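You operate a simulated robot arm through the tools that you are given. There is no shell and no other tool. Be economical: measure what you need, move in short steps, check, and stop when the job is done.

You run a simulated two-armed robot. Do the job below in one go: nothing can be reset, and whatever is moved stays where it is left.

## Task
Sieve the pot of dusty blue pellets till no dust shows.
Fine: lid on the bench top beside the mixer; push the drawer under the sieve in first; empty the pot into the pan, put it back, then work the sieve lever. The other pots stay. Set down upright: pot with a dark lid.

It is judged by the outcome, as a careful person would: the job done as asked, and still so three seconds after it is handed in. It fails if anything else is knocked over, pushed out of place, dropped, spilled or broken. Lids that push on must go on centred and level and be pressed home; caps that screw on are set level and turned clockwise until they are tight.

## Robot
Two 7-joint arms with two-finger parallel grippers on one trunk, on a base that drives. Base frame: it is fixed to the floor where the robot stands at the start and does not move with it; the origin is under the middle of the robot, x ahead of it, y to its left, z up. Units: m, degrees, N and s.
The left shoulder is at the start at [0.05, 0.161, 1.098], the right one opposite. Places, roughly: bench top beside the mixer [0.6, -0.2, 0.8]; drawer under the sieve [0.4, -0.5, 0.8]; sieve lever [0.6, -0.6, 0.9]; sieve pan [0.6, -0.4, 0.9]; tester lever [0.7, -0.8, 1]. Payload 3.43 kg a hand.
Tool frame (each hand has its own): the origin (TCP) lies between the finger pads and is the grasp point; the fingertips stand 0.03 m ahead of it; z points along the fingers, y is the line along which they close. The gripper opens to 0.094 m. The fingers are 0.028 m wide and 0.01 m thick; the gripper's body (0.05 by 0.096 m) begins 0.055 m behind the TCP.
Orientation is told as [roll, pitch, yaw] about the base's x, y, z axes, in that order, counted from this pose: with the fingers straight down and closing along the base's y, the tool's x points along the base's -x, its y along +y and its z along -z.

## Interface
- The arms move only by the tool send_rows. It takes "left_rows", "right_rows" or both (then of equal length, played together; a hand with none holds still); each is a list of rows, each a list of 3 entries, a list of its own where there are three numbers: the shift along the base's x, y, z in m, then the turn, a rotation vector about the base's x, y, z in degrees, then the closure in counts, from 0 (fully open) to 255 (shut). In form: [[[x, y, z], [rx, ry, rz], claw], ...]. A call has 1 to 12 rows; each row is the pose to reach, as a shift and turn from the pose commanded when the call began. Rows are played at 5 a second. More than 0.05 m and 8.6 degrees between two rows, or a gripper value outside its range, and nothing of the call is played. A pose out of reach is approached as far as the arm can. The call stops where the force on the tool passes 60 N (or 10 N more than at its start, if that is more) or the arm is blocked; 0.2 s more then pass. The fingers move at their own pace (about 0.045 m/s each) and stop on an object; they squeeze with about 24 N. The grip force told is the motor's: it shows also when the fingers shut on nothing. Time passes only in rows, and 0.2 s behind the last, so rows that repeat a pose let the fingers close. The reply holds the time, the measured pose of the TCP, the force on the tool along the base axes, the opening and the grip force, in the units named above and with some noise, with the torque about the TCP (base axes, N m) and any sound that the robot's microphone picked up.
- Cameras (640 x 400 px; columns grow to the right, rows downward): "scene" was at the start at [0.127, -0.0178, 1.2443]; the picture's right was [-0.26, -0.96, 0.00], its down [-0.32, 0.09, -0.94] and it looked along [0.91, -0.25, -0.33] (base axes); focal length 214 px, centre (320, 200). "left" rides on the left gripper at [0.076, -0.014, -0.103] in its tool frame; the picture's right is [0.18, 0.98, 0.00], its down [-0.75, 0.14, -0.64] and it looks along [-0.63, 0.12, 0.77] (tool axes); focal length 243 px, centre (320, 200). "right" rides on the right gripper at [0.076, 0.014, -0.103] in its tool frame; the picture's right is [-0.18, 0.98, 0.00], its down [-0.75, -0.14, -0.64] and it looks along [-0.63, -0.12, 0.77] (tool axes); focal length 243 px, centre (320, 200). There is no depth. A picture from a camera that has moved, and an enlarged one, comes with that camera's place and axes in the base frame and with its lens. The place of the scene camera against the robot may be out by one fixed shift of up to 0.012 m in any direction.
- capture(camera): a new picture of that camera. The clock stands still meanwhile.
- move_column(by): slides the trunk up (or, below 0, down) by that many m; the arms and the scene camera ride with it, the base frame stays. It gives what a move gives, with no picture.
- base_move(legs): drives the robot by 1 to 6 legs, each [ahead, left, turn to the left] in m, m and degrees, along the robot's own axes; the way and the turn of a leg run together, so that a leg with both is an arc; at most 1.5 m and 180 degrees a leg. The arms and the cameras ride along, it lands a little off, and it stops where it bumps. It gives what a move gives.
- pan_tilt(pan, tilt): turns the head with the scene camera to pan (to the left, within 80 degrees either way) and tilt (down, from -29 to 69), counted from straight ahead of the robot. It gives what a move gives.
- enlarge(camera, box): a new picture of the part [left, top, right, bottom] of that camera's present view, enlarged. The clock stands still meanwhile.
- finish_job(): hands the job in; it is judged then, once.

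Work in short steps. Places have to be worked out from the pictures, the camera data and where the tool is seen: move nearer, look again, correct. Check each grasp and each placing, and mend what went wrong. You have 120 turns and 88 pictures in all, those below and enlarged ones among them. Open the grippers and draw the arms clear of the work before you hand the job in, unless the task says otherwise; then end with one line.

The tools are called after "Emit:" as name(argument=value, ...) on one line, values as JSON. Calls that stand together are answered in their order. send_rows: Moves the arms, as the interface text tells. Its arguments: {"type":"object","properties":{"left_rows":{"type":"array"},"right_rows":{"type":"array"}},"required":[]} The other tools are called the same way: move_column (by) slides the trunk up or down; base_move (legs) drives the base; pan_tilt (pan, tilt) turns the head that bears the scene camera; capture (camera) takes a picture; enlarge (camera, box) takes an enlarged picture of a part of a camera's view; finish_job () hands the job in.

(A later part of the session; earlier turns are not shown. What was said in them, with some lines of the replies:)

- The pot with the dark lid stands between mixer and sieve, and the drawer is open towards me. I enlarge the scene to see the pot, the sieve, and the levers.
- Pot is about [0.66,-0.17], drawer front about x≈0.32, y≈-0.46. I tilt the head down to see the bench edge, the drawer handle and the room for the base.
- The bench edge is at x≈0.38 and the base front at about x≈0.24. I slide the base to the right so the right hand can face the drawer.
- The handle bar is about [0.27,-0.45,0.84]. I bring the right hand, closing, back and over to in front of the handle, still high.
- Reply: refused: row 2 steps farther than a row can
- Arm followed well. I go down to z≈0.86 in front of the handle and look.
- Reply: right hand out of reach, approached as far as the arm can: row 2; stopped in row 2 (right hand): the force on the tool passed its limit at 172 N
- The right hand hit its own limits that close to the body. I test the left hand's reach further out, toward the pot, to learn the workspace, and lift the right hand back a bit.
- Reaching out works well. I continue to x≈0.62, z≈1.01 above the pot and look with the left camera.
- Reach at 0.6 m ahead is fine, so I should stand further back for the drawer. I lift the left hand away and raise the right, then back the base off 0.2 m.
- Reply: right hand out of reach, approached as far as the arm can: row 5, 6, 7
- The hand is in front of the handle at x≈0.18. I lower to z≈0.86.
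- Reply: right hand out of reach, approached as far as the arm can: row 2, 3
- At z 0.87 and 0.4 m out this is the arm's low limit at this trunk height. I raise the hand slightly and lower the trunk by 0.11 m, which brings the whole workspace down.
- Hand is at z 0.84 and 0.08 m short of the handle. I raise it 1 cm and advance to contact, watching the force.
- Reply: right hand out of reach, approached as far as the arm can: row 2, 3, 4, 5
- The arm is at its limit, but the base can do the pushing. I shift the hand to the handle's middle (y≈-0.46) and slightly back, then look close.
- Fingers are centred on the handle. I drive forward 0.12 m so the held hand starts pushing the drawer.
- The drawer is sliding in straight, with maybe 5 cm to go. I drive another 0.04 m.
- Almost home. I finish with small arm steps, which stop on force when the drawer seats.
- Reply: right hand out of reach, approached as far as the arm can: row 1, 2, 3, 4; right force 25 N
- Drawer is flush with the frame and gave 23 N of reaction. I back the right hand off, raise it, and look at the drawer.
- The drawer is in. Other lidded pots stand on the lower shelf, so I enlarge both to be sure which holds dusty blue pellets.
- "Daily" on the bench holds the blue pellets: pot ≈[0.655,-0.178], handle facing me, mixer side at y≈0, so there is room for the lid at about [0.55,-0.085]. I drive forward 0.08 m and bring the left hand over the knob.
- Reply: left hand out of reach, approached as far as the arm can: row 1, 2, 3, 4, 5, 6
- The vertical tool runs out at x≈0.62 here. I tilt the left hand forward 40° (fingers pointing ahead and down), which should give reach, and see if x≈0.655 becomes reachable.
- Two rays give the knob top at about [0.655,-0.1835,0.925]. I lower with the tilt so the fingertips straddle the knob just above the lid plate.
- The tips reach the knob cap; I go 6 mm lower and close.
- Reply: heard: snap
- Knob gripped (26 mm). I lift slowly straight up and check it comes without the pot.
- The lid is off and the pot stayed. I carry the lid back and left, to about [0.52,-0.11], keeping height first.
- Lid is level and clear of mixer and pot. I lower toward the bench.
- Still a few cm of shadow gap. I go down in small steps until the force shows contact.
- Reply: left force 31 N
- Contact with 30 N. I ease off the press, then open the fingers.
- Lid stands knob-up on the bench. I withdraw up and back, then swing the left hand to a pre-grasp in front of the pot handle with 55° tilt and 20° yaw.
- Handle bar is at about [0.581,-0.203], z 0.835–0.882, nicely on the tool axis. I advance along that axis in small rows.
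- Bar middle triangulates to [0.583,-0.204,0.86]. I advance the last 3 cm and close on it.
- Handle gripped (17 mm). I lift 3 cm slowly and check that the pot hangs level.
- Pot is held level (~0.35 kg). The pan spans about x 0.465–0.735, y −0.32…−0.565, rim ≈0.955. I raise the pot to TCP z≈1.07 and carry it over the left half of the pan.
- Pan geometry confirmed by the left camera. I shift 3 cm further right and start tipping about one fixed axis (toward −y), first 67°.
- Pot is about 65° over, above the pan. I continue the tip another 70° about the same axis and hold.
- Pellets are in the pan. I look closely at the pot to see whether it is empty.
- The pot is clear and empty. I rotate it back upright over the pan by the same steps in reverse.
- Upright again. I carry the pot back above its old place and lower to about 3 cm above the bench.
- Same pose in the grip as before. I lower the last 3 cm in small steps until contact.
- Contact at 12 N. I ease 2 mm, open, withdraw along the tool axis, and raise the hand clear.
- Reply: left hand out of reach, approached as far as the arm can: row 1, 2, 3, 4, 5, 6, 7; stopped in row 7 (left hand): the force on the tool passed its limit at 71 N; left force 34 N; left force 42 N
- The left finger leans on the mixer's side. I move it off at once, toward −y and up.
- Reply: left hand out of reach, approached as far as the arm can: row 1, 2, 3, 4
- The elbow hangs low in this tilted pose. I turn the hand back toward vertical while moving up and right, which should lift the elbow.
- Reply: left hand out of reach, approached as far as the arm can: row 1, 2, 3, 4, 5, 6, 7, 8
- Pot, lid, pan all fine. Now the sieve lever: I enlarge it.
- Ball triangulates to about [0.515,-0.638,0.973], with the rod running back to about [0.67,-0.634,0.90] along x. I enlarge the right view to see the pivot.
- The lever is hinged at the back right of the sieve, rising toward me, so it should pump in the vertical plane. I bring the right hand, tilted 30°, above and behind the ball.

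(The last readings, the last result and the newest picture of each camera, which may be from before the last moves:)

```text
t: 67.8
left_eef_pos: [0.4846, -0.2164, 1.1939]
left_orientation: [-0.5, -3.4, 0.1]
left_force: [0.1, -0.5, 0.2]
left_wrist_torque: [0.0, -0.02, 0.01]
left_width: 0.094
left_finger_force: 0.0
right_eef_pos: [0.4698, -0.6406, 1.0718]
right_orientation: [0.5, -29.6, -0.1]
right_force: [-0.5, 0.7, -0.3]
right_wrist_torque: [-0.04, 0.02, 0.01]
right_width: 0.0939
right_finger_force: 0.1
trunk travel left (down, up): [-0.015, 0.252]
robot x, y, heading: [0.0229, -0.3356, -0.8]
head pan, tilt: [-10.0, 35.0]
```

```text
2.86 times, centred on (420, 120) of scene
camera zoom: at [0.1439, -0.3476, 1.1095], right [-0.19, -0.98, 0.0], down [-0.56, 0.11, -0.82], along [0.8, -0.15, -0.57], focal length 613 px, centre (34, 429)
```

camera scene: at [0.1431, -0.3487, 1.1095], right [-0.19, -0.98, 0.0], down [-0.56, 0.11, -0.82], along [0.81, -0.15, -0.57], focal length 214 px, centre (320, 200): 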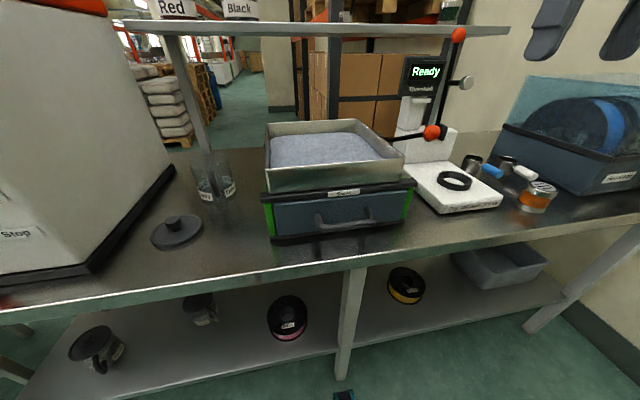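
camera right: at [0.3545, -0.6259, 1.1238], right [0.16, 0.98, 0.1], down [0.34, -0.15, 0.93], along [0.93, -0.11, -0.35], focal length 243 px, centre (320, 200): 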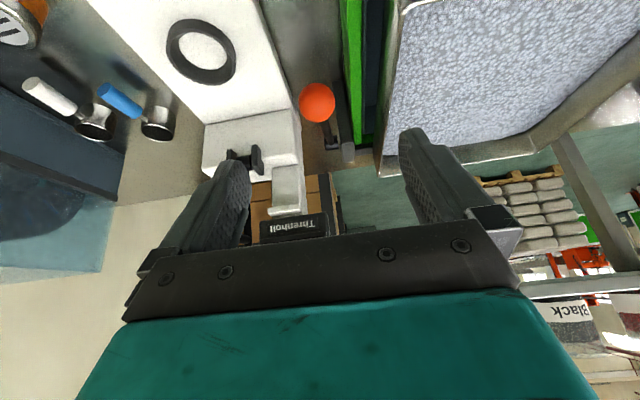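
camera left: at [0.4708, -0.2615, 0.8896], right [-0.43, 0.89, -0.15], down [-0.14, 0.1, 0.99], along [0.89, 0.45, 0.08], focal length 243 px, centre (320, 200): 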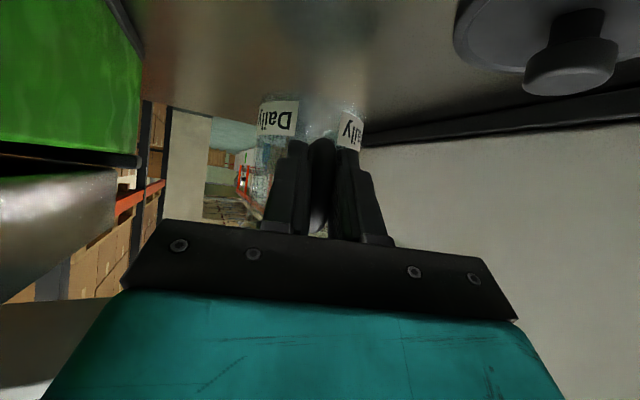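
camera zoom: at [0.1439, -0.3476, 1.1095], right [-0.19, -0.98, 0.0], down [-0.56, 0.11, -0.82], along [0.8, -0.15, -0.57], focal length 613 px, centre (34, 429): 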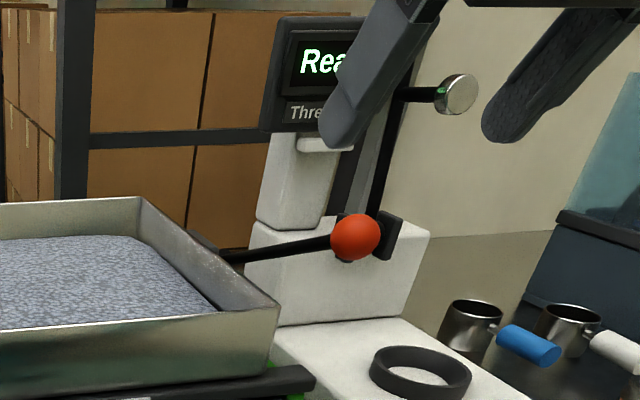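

The ball is confirmed at [0.515,-0.6385,0.975]. I advance along the tool axis to straddle it and close.

Emit:
send_rows(right_rows=[[[0.013, 0.001, -0.03], [0, 0, 0], 0], [[0.026, 0.002, -0.06], [0, 0, 0], 0], [[0.039, 0.002, -0.086], [0, 0, 0], 0], [[0.039, 0.002, -0.086], [0, 0, 0], 120], [[0.039, 0.002, -0.086], [0, 0, 0], 255], [[0.039, 0.002, -0.086], [0, 0, 0], 255], [[0.039, 0.002, -0.086], [0, 0, 0], 255]])

Emit:
enlarge(camera="scene", box=[340, 50, 500, 190])

```text
t: 69.4
left_eef_pos: [0.4845, -0.2165, 1.1931]
left_orientation: [-0.4, -3.3, 0.0]
left_force: [0.9, 0.3, 0.9]
left_wrist_torque: [0.04, 0.0, -0.03]
left_width: 0.0941
left_finger_force: 0.0
right_eef_pos: [0.5089, -0.6396, 0.9829]
right_orientation: [0.4, -29.5, -0.2]
right_force: [-1.3, -9.4, 0.5]
right_wrist_torque: [-0.03, 0.02, 0.01]
right_width: 0.0296
right_finger_force: 21.6
trunk travel left (down, up): [-0.015, 0.252]
robot x, y, heading: [0.0201, -0.3357, -0.7]
head pan, tilt: [-10.0, 35.0]
```

```text
2.86 times, centred on (420, 120) of scene
camera zoom: at [0.1436, -0.3486, 1.1096], right [-0.19, -0.98, 0.0], down [-0.56, 0.11, -0.82], along [0.8, -0.15, -0.57], focal length 613 px, centre (34, 429)
```

zoom: 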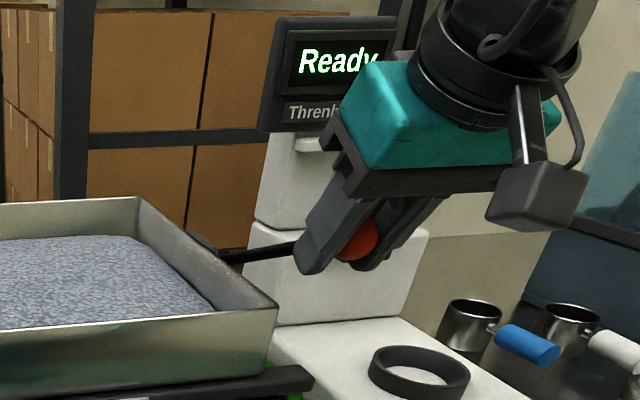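

Ball gripped (30 mm). I try 3 cm downward along the expected arc in small rows and read the force.

Emit:
send_rows(right_rows=[[[-0.003, 0, -0.008], [0, 0, 0], 255], [[-0.005, 0, -0.016], [0, 0, 0], 255], [[-0.007, 0, -0.024], [0, 0, 0], 255], [[-0.008, 0, -0.03], [0, 0, 0], 255]])

```text
t: 70.4
left_eef_pos: [0.4821, -0.2166, 1.1936]
left_orientation: [-0.3, -3.4, 0.0]
left_force: [0.7, 0.0, 0.5]
left_wrist_torque: [-0.01, -0.01, -0.01]
left_width: 0.094
left_finger_force: 0.1
right_eef_pos: [0.4991, -0.6392, 0.9557]
right_orientation: [0.4, -29.7, -0.3]
right_force: [-9.9, -24.1, 11.0]
right_wrist_torque: [-0.04, -1.17, -0.01]
right_width: 0.0291
right_finger_force: 44.9
trunk travel left (down, up): [-0.015, 0.252]
robot x, y, heading: [0.022, -0.3394, -0.5]
head pan, tilt: [-10.0, 35.0]
```

Emit:
enlarge(camera="scene", box=[300, 50, 500, 210])

```text
2.50 times, centred on (400, 130) of scene
camera zoom: at [0.1418, -0.3495, 1.1099], right [-0.19, -0.98, 0.0], down [-0.56, 0.11, -0.82], along [0.81, -0.15, -0.57], focal length 536 px, centre (120, 375)
```

zoom: 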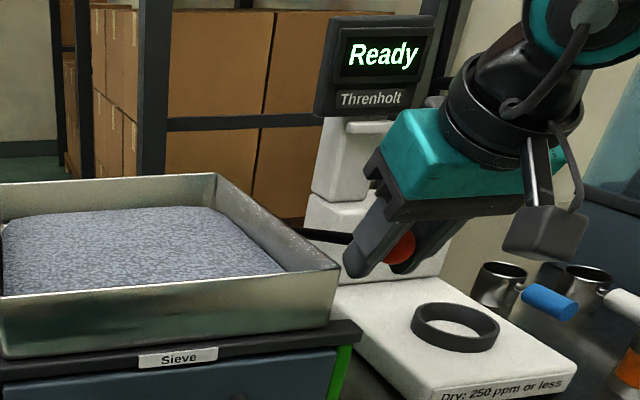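

The ball went down with the hand (ball now ≈z 0.95), so it is a vertical pump. I relax the sideways strain by 3 mm and continue down another 5 cm.

Emit:
send_rows(right_rows=[[[0, -0.002, -0.01], [0, 0, 0], 255], [[0, -0.003, -0.02], [0, 0, 0], 255], [[0, -0.003, -0.03], [0, 0, 0], 255], [[0, -0.003, -0.04], [0, 0, 0], 255], [[0.001, -0.003, -0.05], [0, 0, 0], 255]])

Emit:
capture(camera="right")

```text
t: 71.6
left_eef_pos: [0.481, -0.2158, 1.1959]
left_orientation: [-0.4, -3.6, 0.1]
left_force: [-0.2, 0.2, -0.9]
left_wrist_torque: [-0.03, 0.0, 0.05]
left_width: 0.0941
left_finger_force: 0.2
right_eef_pos: [0.4971, -0.6388, 0.9071]
right_orientation: [0.7, -29.8, -0.3]
right_force: [-32.6, -8.4, 23.1]
right_wrist_torque: [1.71, 0.57, 0.26]
right_width: 0.0292
right_finger_force: 45.2
trunk travel left (down, up): [-0.015, 0.252]
robot x, y, heading: [0.0261, -0.3395, -0.5]
head pan, tilt: [-10.0, 35.0]
```

```text
29 pictures are left
camera right: at [0.3813, -0.6254, 0.9585], right [0.16, 0.98, 0.1], down [0.33, -0.15, 0.93], along [0.93, -0.11, -0.35], focal length 243 px, centre (320, 200)
```

right: 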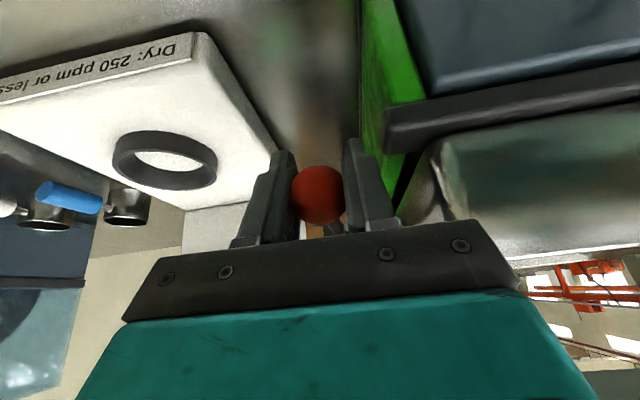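

The ball still sits in the fingers; force says the arc bulges toward me more. I correct x by −8 mm and go 3 cm further to find the lower stop.

Emit:
send_rows(right_rows=[[[-0.006, 0, -0.006], [0, 0, 0], 255], [[-0.008, 0, -0.014], [0, 0, 0], 255], [[-0.008, 0, -0.022], [0, 0, 0], 255], [[-0.007, 0, -0.03], [0, 0, 0], 255]])

Emit:
enlarge(camera="scene", box=[300, 50, 500, 210])

```text
t: 72.3
left_eef_pos: [0.4812, -0.2161, 1.1933]
left_orientation: [-0.5, -3.3, 0.1]
left_force: [-0.3, 0.2, 0.6]
left_wrist_torque: [0.01, -0.02, -0.03]
left_width: 0.0939
left_finger_force: 0.1
right_eef_pos: [0.4973, -0.6399, 0.9038]
right_orientation: [1.2, -31.7, -0.7]
right_force: [-18.7, -7.4, 21.1]
right_wrist_torque: [2.53, 1.06, 1.43]
right_width: 0.0293
right_finger_force: 45.1
trunk travel left (down, up): [-0.015, 0.252]
robot x, y, heading: [0.0184, -0.3386, -0.6]
head pan, tilt: [-10.0, 35.0]
stopped in row 3 (right hand): the force on the tool passed its limit at 65 N (the readings are from after the stop); the commanded pose is now the measured one
```

```text
2.50 times, centred on (400, 130) of scene
camera zoom: at [0.1411, -0.3482, 1.1095], right [-0.19, -0.98, 0.0], down [-0.56, 0.11, -0.82], along [0.81, -0.15, -0.57], focal length 536 px, centre (120, 375)
```

zoom: 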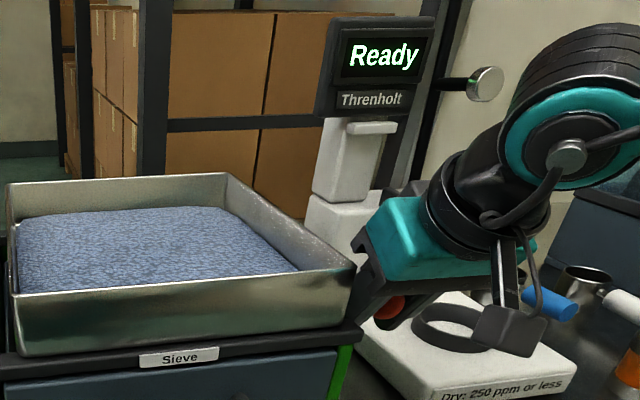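

The stroke moved the pan sideways and the pellets already look bluer; the lower stop is near z 0.904. I stroke back up to the top along the measured arc.

Emit:
send_rows(right_rows=[[[-0.003, 0, 0.015], [-0.4, 1, 0.2], 255], [[-0.002, 0, 0.03], [-0.8, 2, 0.4], 255], [[-0.001, 0, 0.045], [-0.8, 2, 0.4], 255], [[0.003, 0, 0.058], [-0.8, 2, 0.4], 255], [[0.007, 0, 0.069], [-0.8, 2, 0.4], 255], [[0.011, 0, 0.078], [-0.8, 2, 0.4], 255]])

Emit:
enlarge(camera="scene", box=[240, 50, 480, 210])

```text
t: 73.7
left_eef_pos: [0.4842, -0.2165, 1.1927]
left_orientation: [-0.4, -3.3, 0.1]
left_force: [0.4, -1.0, 0.3]
left_wrist_torque: [0.02, 0.02, 0.03]
left_width: 0.0939
left_finger_force: 0.1
right_eef_pos: [0.5089, -0.6404, 0.9766]
right_orientation: [0.1, -29.0, 0.3]
right_force: [-8.0, -1.5, -13.3]
right_wrist_torque: [0.03, -0.17, -0.16]
right_width: 0.0293
right_finger_force: 45.1
trunk travel left (down, up): [-0.015, 0.252]
robot x, y, heading: [0.0212, -0.3385, -0.7]
head pan, tilt: [-10.0, 35.0]
```

```text
2.50 times, centred on (360, 130) of scene
camera zoom: at [0.1439, -0.3484, 1.1094], right [-0.19, -0.98, 0.0], down [-0.56, 0.11, -0.82], along [0.8, -0.15, -0.57], focal length 536 px, centre (220, 375)
```

zoom: 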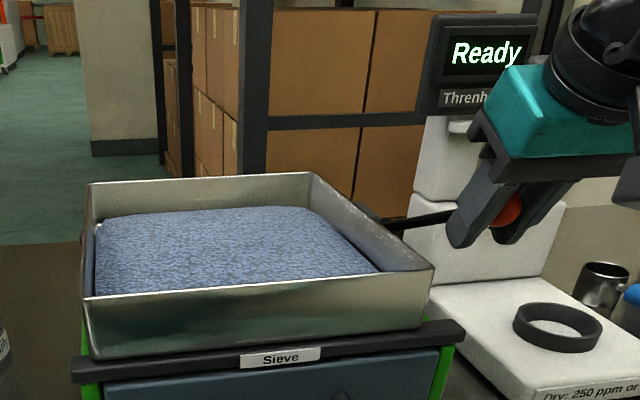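

Stroke works, with the pellets clearly bluer. I make a full down-up stroke in one call along the corrected arc.

Emit:
send_rows(right_rows=[[[-0.006, 0, -0.015], [0, 0, 0], 255], [[-0.0105, 0, -0.03], [0, 0, 0], 255], [[-0.0135, 0, -0.045], [0, 0, 0], 255], [[-0.015, 0, -0.058], [0, 0, 0], 255], [[-0.0145, 0, -0.067], [0, 0, 0], 255], [[-0.015, 0, -0.052], [0, 0, 0], 255], [[-0.0125, 0, -0.036], [0, 0, 0], 255], [[-0.008, 0, -0.02], [0, 0, 0], 255], [[-0.003, 0, -0.006], [0, 0, 0], 255], [[0, 0, 0.003], [0, 0, 0], 255]])

Emit:
send_rows(right_rows=[[[-0.006, 0, -0.015], [0, 0, 0], 255], [[-0.0105, 0, -0.03], [0, 0, 0], 255], [[-0.0135, 0, -0.045], [0, 0, 0], 255], [[-0.015, 0, -0.058], [0, 0, 0], 255], [[-0.0145, 0, -0.07], [0, 0, 0], 255], [[-0.015, 0, -0.052], [0, 0, 0], 255], [[-0.0125, 0, -0.036], [0, 0, 0], 255], [[-0.008, 0, -0.02], [0, 0, 0], 255], [[-0.003, 0, -0.006], [0, 0, 0], 255], [[0, 0, 0], [0, 0, 0], 255]])

Emit:
enlarge(camera="scene", box=[240, 50, 480, 210])

```text
t: 75.9
left_eef_pos: [0.4859, -0.2167, 1.1923]
left_orientation: [-0.4, -3.2, 0.2]
left_force: [0.3, -0.5, 0.5]
left_wrist_torque: [-0.02, 0.0, -0.01]
left_width: 0.0941
left_finger_force: 0.1
right_eef_pos: [0.5091, -0.6401, 0.9761]
right_orientation: [0.0, -28.8, 0.5]
right_force: [1.3, 3.9, -23.9]
right_wrist_torque: [-0.02, -0.3, 0.03]
right_width: 0.0291
right_finger_force: 44.9
trunk travel left (down, up): [-0.015, 0.252]
robot x, y, heading: [0.0159, -0.339, -0.7]
head pan, tilt: [-10.0, 35.0]
```

```text
t: 78.1
left_eef_pos: [0.4852, -0.2156, 1.1912]
left_orientation: [-0.5, -3.2, 0.1]
left_force: [0.1, 0.5, -0.3]
left_wrist_torque: [-0.01, 0.04, 0.0]
left_width: 0.094
left_finger_force: 0.0
right_eef_pos: [0.5086, -0.6386, 0.9771]
right_orientation: [0.0, -28.3, 0.6]
right_force: [-14.2, 12.3, -29.3]
right_wrist_torque: [-0.13, -0.16, 0.0]
right_width: 0.0294
right_finger_force: 44.9
trunk travel left (down, up): [-0.015, 0.252]
robot x, y, heading: [0.0213, -0.3411, -0.8]
head pan, tilt: [-10.0, 35.0]
```

```text
2.50 times, centred on (360, 130) of scene
camera zoom: at [0.1445, -0.3477, 1.109], right [-0.19, -0.98, 0.0], down [-0.56, 0.11, -0.82], along [0.8, -0.15, -0.57], focal length 536 px, centre (220, 375)
```

zoom: 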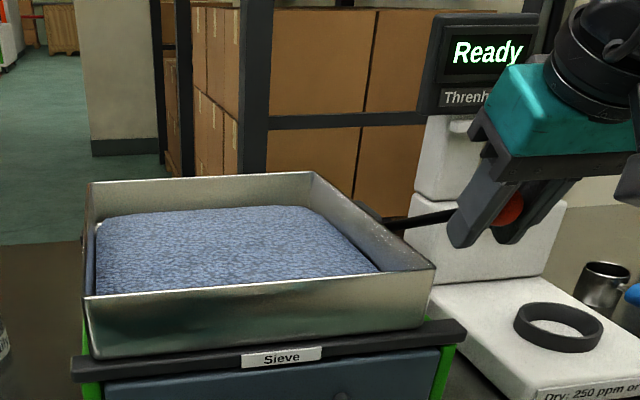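

It keeps getting bluer. I repeat more full strokes.

Emit:
send_rows(right_rows=[[[-0.006, -0.001, -0.015], [0, 0, 0], 255], [[-0.0105, -0.001, -0.03], [0, 0, 0], 255], [[-0.0135, -0.001, -0.045], [0, 0, 0], 255], [[-0.015, -0.001, -0.058], [0, 0, 0], 255], [[-0.0145, -0.001, -0.07], [0, 0, 0], 255], [[-0.015, -0.001, -0.052], [0, 0, 0], 255], [[-0.0125, -0.001, -0.036], [0, 0, 0], 255], [[-0.008, -0.001, -0.02], [0, 0, 0], 255], [[-0.003, -0.001, -0.006], [0, 0, 0], 255], [[0, -0.001, -0.002], [0, 0, 0], 255]])

Emit:
send_rows(right_rows=[[[-0.006, 0, -0.015], [0, 0, 0], 255], [[-0.0105, 0, -0.03], [0, 0, 0], 255], [[-0.0135, 0, -0.045], [0, 0, 0], 255], [[-0.015, 0, -0.058], [0, 0, 0], 255], [[-0.0145, 0, -0.068], [0, 0, 0], 255], [[-0.015, 0, -0.052], [0, 0, 0], 255], [[-0.0125, 0, -0.036], [0, 0, 0], 255], [[-0.008, 0, -0.02], [0, 0, 0], 255], [[-0.003, 0, -0.006], [0, 0, 0], 255], [[0, 0, 0], [0, 0, 0], 255]])

Emit:
send_rows(right_rows=[[[-0.006, 0, -0.015], [0, 0, 0], 255], [[-0.0105, 0, -0.03], [0, 0, 0], 255], [[-0.0135, 0, -0.045], [0, 0, 0], 255], [[-0.015, 0, -0.058], [0, 0, 0], 255], [[-0.0145, 0, -0.068], [0, 0, 0], 255], [[-0.015, 0, -0.052], [0, 0, 0], 255], [[-0.0125, 0, -0.036], [0, 0, 0], 255], [[-0.008, 0, -0.02], [0, 0, 0], 255], [[-0.003, 0, -0.006], [0, 0, 0], 255], [[0, 0, 0], [0, 0, 0], 255]])

Emit:
enlarge(camera="scene", box=[240, 50, 480, 210])

```text
t: 80.3
left_eef_pos: [0.4848, -0.2156, 1.1911]
left_orientation: [-0.7, -3.2, 0.1]
left_force: [1.2, 0.3, -0.4]
left_wrist_torque: [-0.02, 0.03, -0.02]
left_width: 0.0939
left_finger_force: 0.1
right_eef_pos: [0.5094, -0.6401, 0.9768]
right_orientation: [-0.1, -28.7, 0.6]
right_force: [-6.0, 21.8, -21.0]
right_wrist_torque: [-0.26, -0.46, 0.01]
right_width: 0.029
right_finger_force: 44.9
trunk travel left (down, up): [-0.015, 0.252]
robot x, y, heading: [0.0198, -0.3368, -0.6]
head pan, tilt: [-10.0, 35.0]
```

```text
t: 82.5
left_eef_pos: [0.4856, -0.2151, 1.1921]
left_orientation: [-0.5, -3.2, 0.1]
left_force: [-0.4, 0.6, 1.0]
left_wrist_torque: [0.0, 0.05, 0.01]
left_width: 0.0937
left_finger_force: 0.0
right_eef_pos: [0.5088, -0.6395, 0.9762]
right_orientation: [-0.2, -28.6, 0.6]
right_force: [-6.0, 14.0, -26.5]
right_wrist_torque: [-0.15, -0.25, 0.0]
right_width: 0.0292
right_finger_force: 45.0
trunk travel left (down, up): [-0.015, 0.252]
robot x, y, heading: [0.0201, -0.3389, -0.9]
head pan, tilt: [-10.0, 35.0]
```

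```text
t: 84.7
left_eef_pos: [0.485, -0.2146, 1.1905]
left_orientation: [-0.5, -3.2, 0.0]
left_force: [0.3, 0.6, -0.4]
left_wrist_torque: [0.01, -0.02, 0.03]
left_width: 0.0942
left_finger_force: 0.1
right_eef_pos: [0.5091, -0.6405, 0.9758]
right_orientation: [-0.1, -28.5, 0.6]
right_force: [-11.2, 15.0, -26.0]
right_wrist_torque: [-0.14, -0.72, -0.06]
right_width: 0.0288
right_finger_force: 45.6
trunk travel left (down, up): [-0.015, 0.252]
robot x, y, heading: [0.0211, -0.3388, -0.6]
head pan, tilt: [-10.0, 35.0]
```

```text
2.50 times, centred on (360, 130) of scene
camera zoom: at [0.1444, -0.3473, 1.109], right [-0.19, -0.98, 0.0], down [-0.56, 0.11, -0.82], along [0.8, -0.15, -0.57], focal length 536 px, centre (220, 375)
```

zoom: 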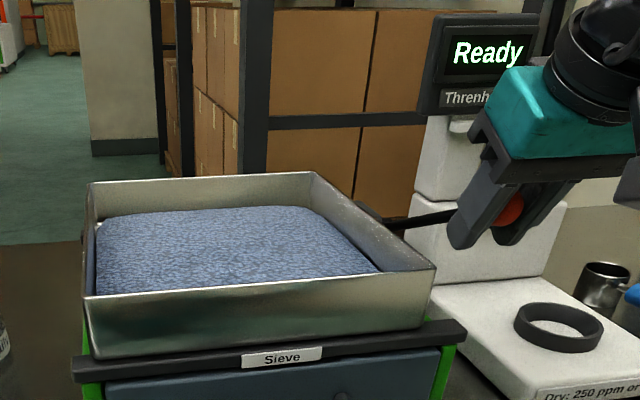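

I look closer at the pellets for remaining dust.

Emit:
enlarge(camera="scene", box=[270, 110, 390, 190])

Emit:
capture(camera="left")

```text
5.00 times, centred on (330, 150) of scene
camera zoom: at [0.1444, -0.3473, 1.109], right [-0.19, -0.98, 0.0], down [-0.56, 0.11, -0.82], along [0.8, -0.15, -0.57], focal length 1072 px, centre (270, 450)
```

zoom: 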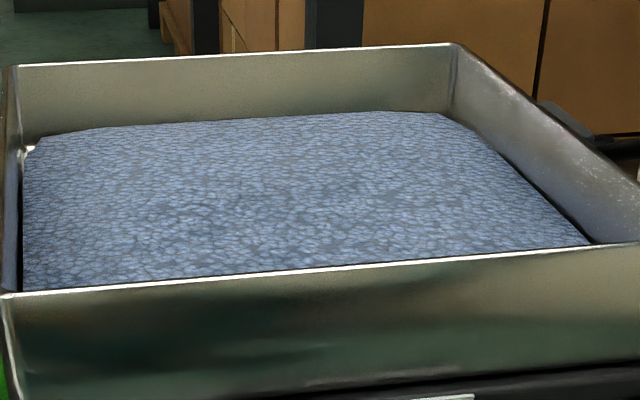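

```text
23 pictures are left
camera left: at [0.4043, -0.2287, 1.29], right [-0.19, 0.98, -0.02], down [0.72, 0.15, 0.68], along [0.67, 0.11, -0.73], focal length 243 px, centre (320, 200)
```

left: 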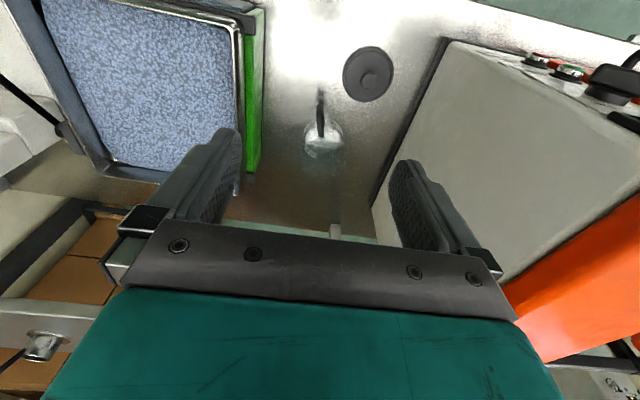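

Still a bit pale, so more strokes are needed. I stroke deeper this time and stop at the bottom to check force and travel.

Emit:
send_rows(right_rows=[[[-0.006, 0, -0.015], [0, 0, 0], 255], [[-0.0105, 0, -0.03], [0, 0, 0], 255], [[-0.0135, 0, -0.045], [0, 0, 0], 255], [[-0.015, 0, -0.058], [0, 0, 0], 255], [[-0.016, 0, -0.069], [0, 0, 0], 255], [[-0.016, 0, -0.077], [0, 0, 0], 255]])

Emit:
enlarge(camera="left", box=[0, 0, 320, 200])

```text
t: 86.1
left_eef_pos: [0.483, -0.2131, 1.1937]
left_orientation: [-0.6, -3.3, 0.0]
left_force: [0.8, 0.2, -1.1]
left_wrist_torque: [-0.04, 0.02, 0.02]
left_width: 0.0939
left_finger_force: 0.0
right_eef_pos: [0.4936, -0.6398, 0.9052]
right_orientation: [-0.1, -29.6, 0.5]
right_force: [0.4, 12.9, 13.9]
right_wrist_torque: [0.19, -0.79, 0.12]
right_width: 0.0291
right_finger_force: 44.8
trunk travel left (down, up): [-0.015, 0.252]
robot x, y, heading: [0.0214, -0.3387, -0.7]
head pan, tilt: [-10.0, 35.0]
```

```text
2.00 times, centred on (160, 100) of left
camera zoom: at [0.4027, -0.2272, 1.2911], right [-0.19, 0.98, -0.02], down [0.71, 0.15, 0.68], along [0.67, 0.11, -0.73], focal length 485 px, centre (640, 400)
```

zoom: 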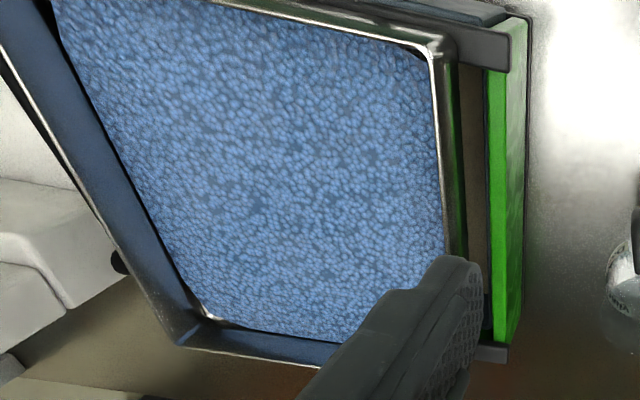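

That deeper stroke made it clearly bluer: full travel counts. I go a touch deeper to feel the stop, then up, then another full stroke.

Emit:
send_rows(right_rows=[[[0, 0, -0.005], [0, 0, 0], 255], [[0.001, 0, 0.008], [0, 0, 0], 255], [[0.0015, 0, 0.022], [0, 0, 0], 255], [[0.0035, 0, 0.037], [0, 0, 0], 255], [[0.0065, 0, 0.051], [0, 0, 0], 255], [[0.011, 0, 0.065], [0, 0, 0], 255], [[0.016, 0, 0.077], [0, 0, 0], 255]])

Emit:
send_rows(right_rows=[[[-0.006, 0, -0.015], [0, 0, 0], 255], [[-0.0105, 0, -0.03], [0, 0, 0], 255], [[-0.0135, 0, -0.045], [0, 0, 0], 255], [[-0.015, 0, -0.058], [0, 0, 0], 255], [[-0.016, 0, -0.069], [0, 0, 0], 255], [[-0.016, 0, -0.08], [0, 0, 0], 255]])

Emit:
enlarge(camera="left", box=[0, 0, 320, 200])

```text
t: 87.7
left_eef_pos: [0.486, -0.2141, 1.1906]
left_orientation: [-0.4, -3.2, 0.2]
left_force: [0.2, 0.4, -0.5]
left_wrist_torque: [0.01, 0.01, 0.01]
left_width: 0.0938
left_finger_force: 0.0
right_eef_pos: [0.5089, -0.6397, 0.9753]
right_orientation: [-0.1, -28.7, 0.5]
right_force: [-1.7, 13.6, -23.1]
right_wrist_torque: [-0.12, -0.36, 0.05]
right_width: 0.0291
right_finger_force: 45.2
trunk travel left (down, up): [-0.015, 0.252]
robot x, y, heading: [0.0226, -0.337, -0.6]
head pan, tilt: [-10.0, 35.0]
```

```text
t: 89.1
left_eef_pos: [0.4795, -0.2134, 1.1946]
left_orientation: [-0.6, -3.6, 0.1]
left_force: [0.2, 0.6, 0.0]
left_wrist_torque: [0.03, -0.03, -0.01]
left_width: 0.0938
left_finger_force: 0.1
right_eef_pos: [0.4935, -0.6398, 0.9043]
right_orientation: [0.3, -30.1, 0.2]
right_force: [-16.3, -0.6, 32.8]
right_wrist_torque: [2.2, -0.01, 0.54]
right_width: 0.0293
right_finger_force: 44.6
trunk travel left (down, up): [-0.015, 0.252]
robot x, y, heading: [0.0176, -0.3359, -0.9]
head pan, tilt: [-10.0, 35.0]
```

```text
2.00 times, centred on (160, 100) of left
camera zoom: at [0.3994, -0.2284, 1.2929], right [-0.18, 0.98, -0.02], down [0.71, 0.15, 0.69], along [0.68, 0.11, -0.73], focal length 485 px, centre (640, 400)
```

zoom: 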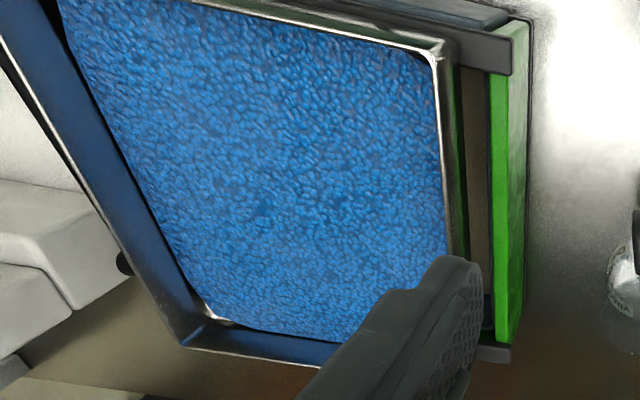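

Very effective. I continue with two more full strokes.

Emit:
send_rows(right_rows=[[[0.001, 0, 0.011], [0, 0, 0], 255], [[0.0015, 0, 0.025], [0, 0, 0], 255], [[0.0035, 0, 0.04], [0, 0, 0], 255], [[0.0065, 0, 0.054], [0, 0, 0], 255], [[0.011, 0, 0.068], [0, 0, 0], 255], [[0.016, 0, 0.08], [0, 0, 0], 255], [[0.01, 0, 0.065], [0, 0, 0], 255], [[0.0055, 0, 0.05], [0, 0, 0], 255], [[0.0025, 0, 0.035], [0, 0, 0], 255], [[0.001, 0, 0.022], [0, 0, 0], 255], [[0, 0, 0.01], [0, 0, 0], 255], [[0, 0, 0.001], [0, 0, 0], 255]])

Emit:
send_rows(right_rows=[[[0.001, 0, 0.011], [0, 0, 0], 255], [[0.0015, 0, 0.025], [0, 0, 0], 255], [[0.0035, 0, 0.04], [0, 0, 0], 255], [[0.0065, 0, 0.054], [0, 0, 0], 255], [[0.011, 0, 0.068], [0, 0, 0], 255], [[0.016, 0, 0.079], [0, 0, 0], 255], [[0.01, 0, 0.065], [0, 0, 0], 255], [[0.0055, 0, 0.05], [0, 0, 0], 255], [[0.0025, 0, 0.035], [0, 0, 0], 255], [[0.001, 0, 0.022], [0, 0, 0], 255], [[0, 0, 0.01], [0, 0, 0], 255], [[0, 0, 0.0], [0, 0, 0], 255]])

Emit:
enlarge(camera="left", box=[0, 0, 320, 200])

```text
t: 91.7
left_eef_pos: [0.48, -0.2161, 1.1939]
left_orientation: [-0.5, -3.5, 0.2]
left_force: [0.5, 0.8, 0.4]
left_wrist_torque: [0.0, 0.03, -0.03]
left_width: 0.0939
left_finger_force: 0.0
right_eef_pos: [0.4929, -0.641, 0.9052]
right_orientation: [0.2, -29.7, 0.2]
right_force: [-13.8, 0.8, 28.3]
right_wrist_torque: [1.86, 0.14, 0.48]
right_width: 0.0292
right_finger_force: 44.8
trunk travel left (down, up): [-0.015, 0.252]
robot x, y, heading: [0.0218, -0.3376, -0.8]
head pan, tilt: [-10.0, 35.0]
```

```text
t: 94.3
left_eef_pos: [0.4826, -0.2137, 1.1929]
left_orientation: [-0.5, -3.4, 0.1]
left_force: [0.8, 0.3, -0.3]
left_wrist_torque: [0.02, 0.0, 0.02]
left_width: 0.0941
left_finger_force: 0.0
right_eef_pos: [0.4928, -0.6404, 0.9056]
right_orientation: [0.1, -29.7, 0.4]
right_force: [-2.9, 4.3, 23.4]
right_wrist_torque: [1.34, -0.12, 0.32]
right_width: 0.0292
right_finger_force: 45.6
trunk travel left (down, up): [-0.015, 0.252]
robot x, y, heading: [0.0204, -0.3382, -0.9]
head pan, tilt: [-10.0, 35.0]
```

```text
2.00 times, centred on (160, 100) of left
camera zoom: at [0.4017, -0.228, 1.2918], right [-0.18, 0.98, -0.02], down [0.71, 0.15, 0.68], along [0.68, 0.11, -0.73], focal length 485 px, centre (640, 400)
```

zoom: 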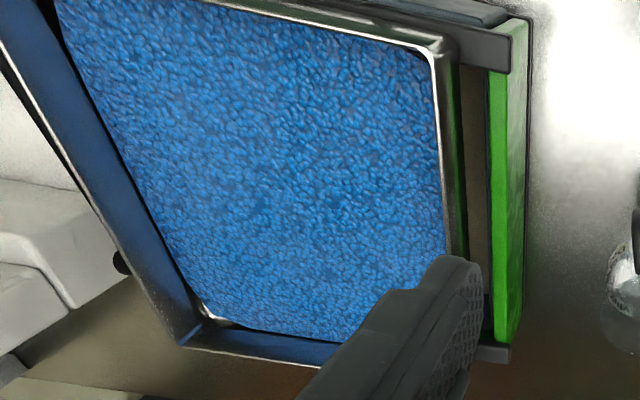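

The colour has stopped changing: clean saturated blue. I do one more full stroke for certainty, ending with the lever up as it was.

Emit:
send_rows(right_rows=[[[0.001, 0, 0.011], [0, 0, 0], 255], [[0.0015, 0, 0.025], [0, 0, 0], 255], [[0.0035, 0, 0.04], [0, 0, 0], 255], [[0.0065, 0, 0.054], [0, 0, 0], 255], [[0.011, 0, 0.068], [0, 0, 0], 255], [[0.016, 0, 0.079], [0, 0, 0], 255], [[0.01, 0, 0.065], [0, 0, 0], 255], [[0.0055, 0, 0.05], [0, 0, 0], 255], [[0.0025, 0, 0.035], [0, 0, 0], 255], [[0.001, 0, 0.022], [0, 0, 0], 255], [[0, 0, 0.01], [0, 0, 0], 255], [[0, 0, -0.003], [0, 0, 0], 255]])

Emit:
send_rows(right_rows=[[[0.001, 0, 0.014], [0, 0, 0], 255], [[0.0015, 0, 0.028], [0, 0, 0], 255], [[0.0035, 0, 0.043], [0, 0, 0], 255], [[0.0065, 0, 0.057], [0, 0, 0], 255], [[0.011, 0, 0.069], [0, 0, 0], 255], [[0.016, 0, 0.078], [0, 0, 0], 255]])

Emit:
enlarge(camera="left", box=[0, 0, 320, 200])

Emit:
enlarge(camera="scene", box=[270, 60, 470, 220])

```text
t: 96.9
left_eef_pos: [0.4786, -0.2148, 1.1955]
left_orientation: [-0.5, -3.6, 0.0]
left_force: [1.0, -0.4, 0.2]
left_wrist_torque: [-0.02, 0.0, 0.02]
left_width: 0.094
left_finger_force: 0.1
right_eef_pos: [0.494, -0.6404, 0.9058]
right_orientation: [0.2, -30.1, 0.0]
right_force: [-17.1, -7.2, 44.0]
right_wrist_torque: [2.92, 1.51, 0.89]
right_width: 0.0291
right_finger_force: 45.0
trunk travel left (down, up): [-0.015, 0.252]
robot x, y, heading: [0.0182, -0.3387, -0.6]
head pan, tilt: [-10.0, 35.0]
```

```text
t: 98.3
left_eef_pos: [0.4844, -0.2149, 1.1917]
left_orientation: [-0.5, -3.2, 0.1]
left_force: [-0.1, -0.4, -0.4]
left_wrist_torque: [-0.04, 0.01, 0.01]
left_width: 0.0939
left_finger_force: 0.0
right_eef_pos: [0.5103, -0.6392, 0.9744]
right_orientation: [0.2, -29.2, 0.3]
right_force: [-6.3, -0.8, -8.7]
right_wrist_torque: [-0.05, 0.2, -0.17]
right_width: 0.0291
right_finger_force: 45.3
trunk travel left (down, up): [-0.015, 0.252]
robot x, y, heading: [0.0216, -0.3379, -0.6]
head pan, tilt: [-10.0, 35.0]
```

```text
2.00 times, centred on (160, 100) of left
camera zoom: at [0.4037, -0.2296, 1.2907], right [-0.19, 0.98, -0.02], down [0.72, 0.15, 0.68], along [0.67, 0.11, -0.73], focal length 485 px, centre (640, 400)
```

zoom: 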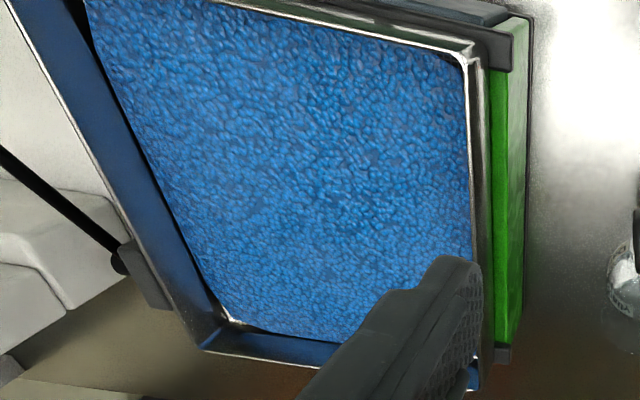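

```text
2.50 times, centred on (370, 140) of scene
camera zoom: at [0.144, -0.3481, 1.1094], right [-0.19, -0.98, 0.0], down [-0.56, 0.11, -0.82], along [0.81, -0.15, -0.57], focal length 536 px, centre (195, 350)
```

zoom: 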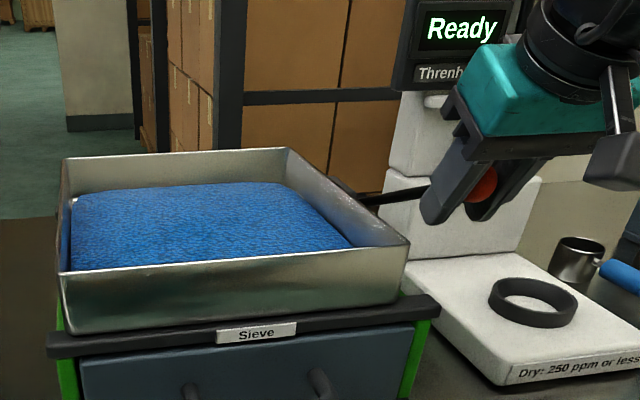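

Pellets are clean blue, with no dust visible. I release the ball and withdraw the right hand along its axis, then take a final overview.

Emit:
send_rows(right_rows=[[[0, 0, 0], [0, 0, 0], 150], [[0, 0, 0], [0, 0, 0], 0], [[0, 0, 0], [0, 0, 0], 0], [[0, 0, 0], [0, 0, 0], 0], [[-0.013, 0, 0.03], [0, 0, 0], 0], [[-0.026, 0, 0.06], [0, 0, 0], 0], [[-0.045, 0, 0.095], [0, 0, 0], 0], [[-0.07, 0, 0.13], [0, 0, 0], 0], [[-0.1, -0.01, 0.16], [0, 0, 0], 0]])

Emit:
capture(camera="scene")

Emit:
capture(camera="left")

```text
t: 100.3
left_eef_pos: [0.485, -0.215, 1.1926]
left_orientation: [-0.4, -3.2, 0.1]
left_force: [-0.2, 0.0, 0.1]
left_wrist_torque: [0.0, -0.03, -0.02]
left_width: 0.094
left_finger_force: 0.0
right_eef_pos: [0.4099, -0.6502, 1.1343]
right_orientation: [0.1, -29.3, 0.4]
right_force: [-0.6, -0.5, -0.4]
right_wrist_torque: [-0.01, -0.02, 0.0]
right_width: 0.0942
right_finger_force: 0.1
trunk travel left (down, up): [-0.015, 0.252]
robot x, y, heading: [0.0239, -0.3362, -0.7]
head pan, tilt: [-10.0, 35.0]
```

```text
17 pictures are left
camera scene: at [0.1439, -0.3478, 1.1096], right [-0.19, -0.98, 0.0], down [-0.56, 0.11, -0.82], along [0.81, -0.15, -0.57], focal length 214 px, centre (320, 200)
```

scene: 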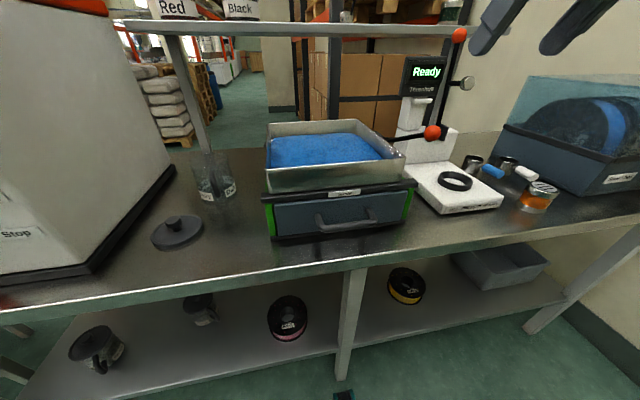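

```text
16 pictures are left
camera left: at [0.4035, -0.2292, 1.2909], right [-0.19, 0.98, -0.02], down [0.72, 0.15, 0.68], along [0.67, 0.11, -0.73], focal length 243 px, centre (320, 200)
```

left: 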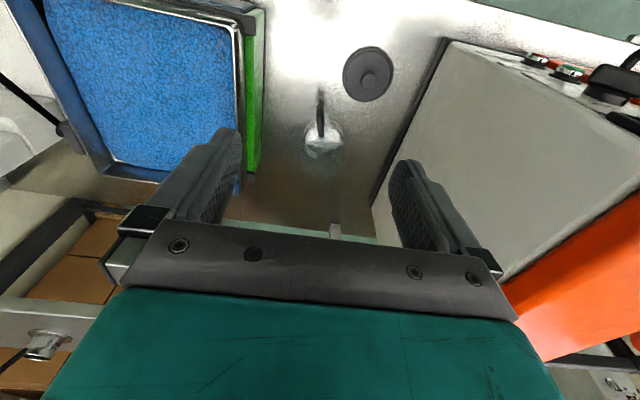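

All is in place: drawer in, lid knob-up by the mixer, pot upright at its spot, pellets clean. I back the robot off so the arms are clear, and hand in.

Emit:
base_move(legs=[[-0.2, 0, 0]])

Emit:
finish_job()

```text
t: 101.8
left_eef_pos: [0.2891, -0.2134, 1.1922]
left_orientation: [-0.5, -3.3, 0.0]
left_force: [-0.1, 0.4, 0.3]
left_wrist_torque: [0.03, -0.01, 0.02]
left_width: 0.0941
left_finger_force: 0.0
right_eef_pos: [0.2135, -0.6488, 1.1335]
right_orientation: [-0.1, -29.3, 0.3]
right_force: [0.3, -0.3, 0.3]
right_wrist_torque: [0.04, -0.05, 0.0]
right_width: 0.094
right_finger_force: 0.0
trunk travel left (down, up): [-0.015, 0.252]
robot x, y, heading: [-0.1767, -0.3374, -0.7]
head pan, tilt: [-10.0, 35.0]
```

```text
The job is handed in.
```

The pellets are sieved to a clean blue with no dust showing, the drawer is in, the emptied pot is back upright in its place, and its lid is on the bench top beside the mixer; the left finger leaned on the mixer's side once, and nothing looked moved afterwards.
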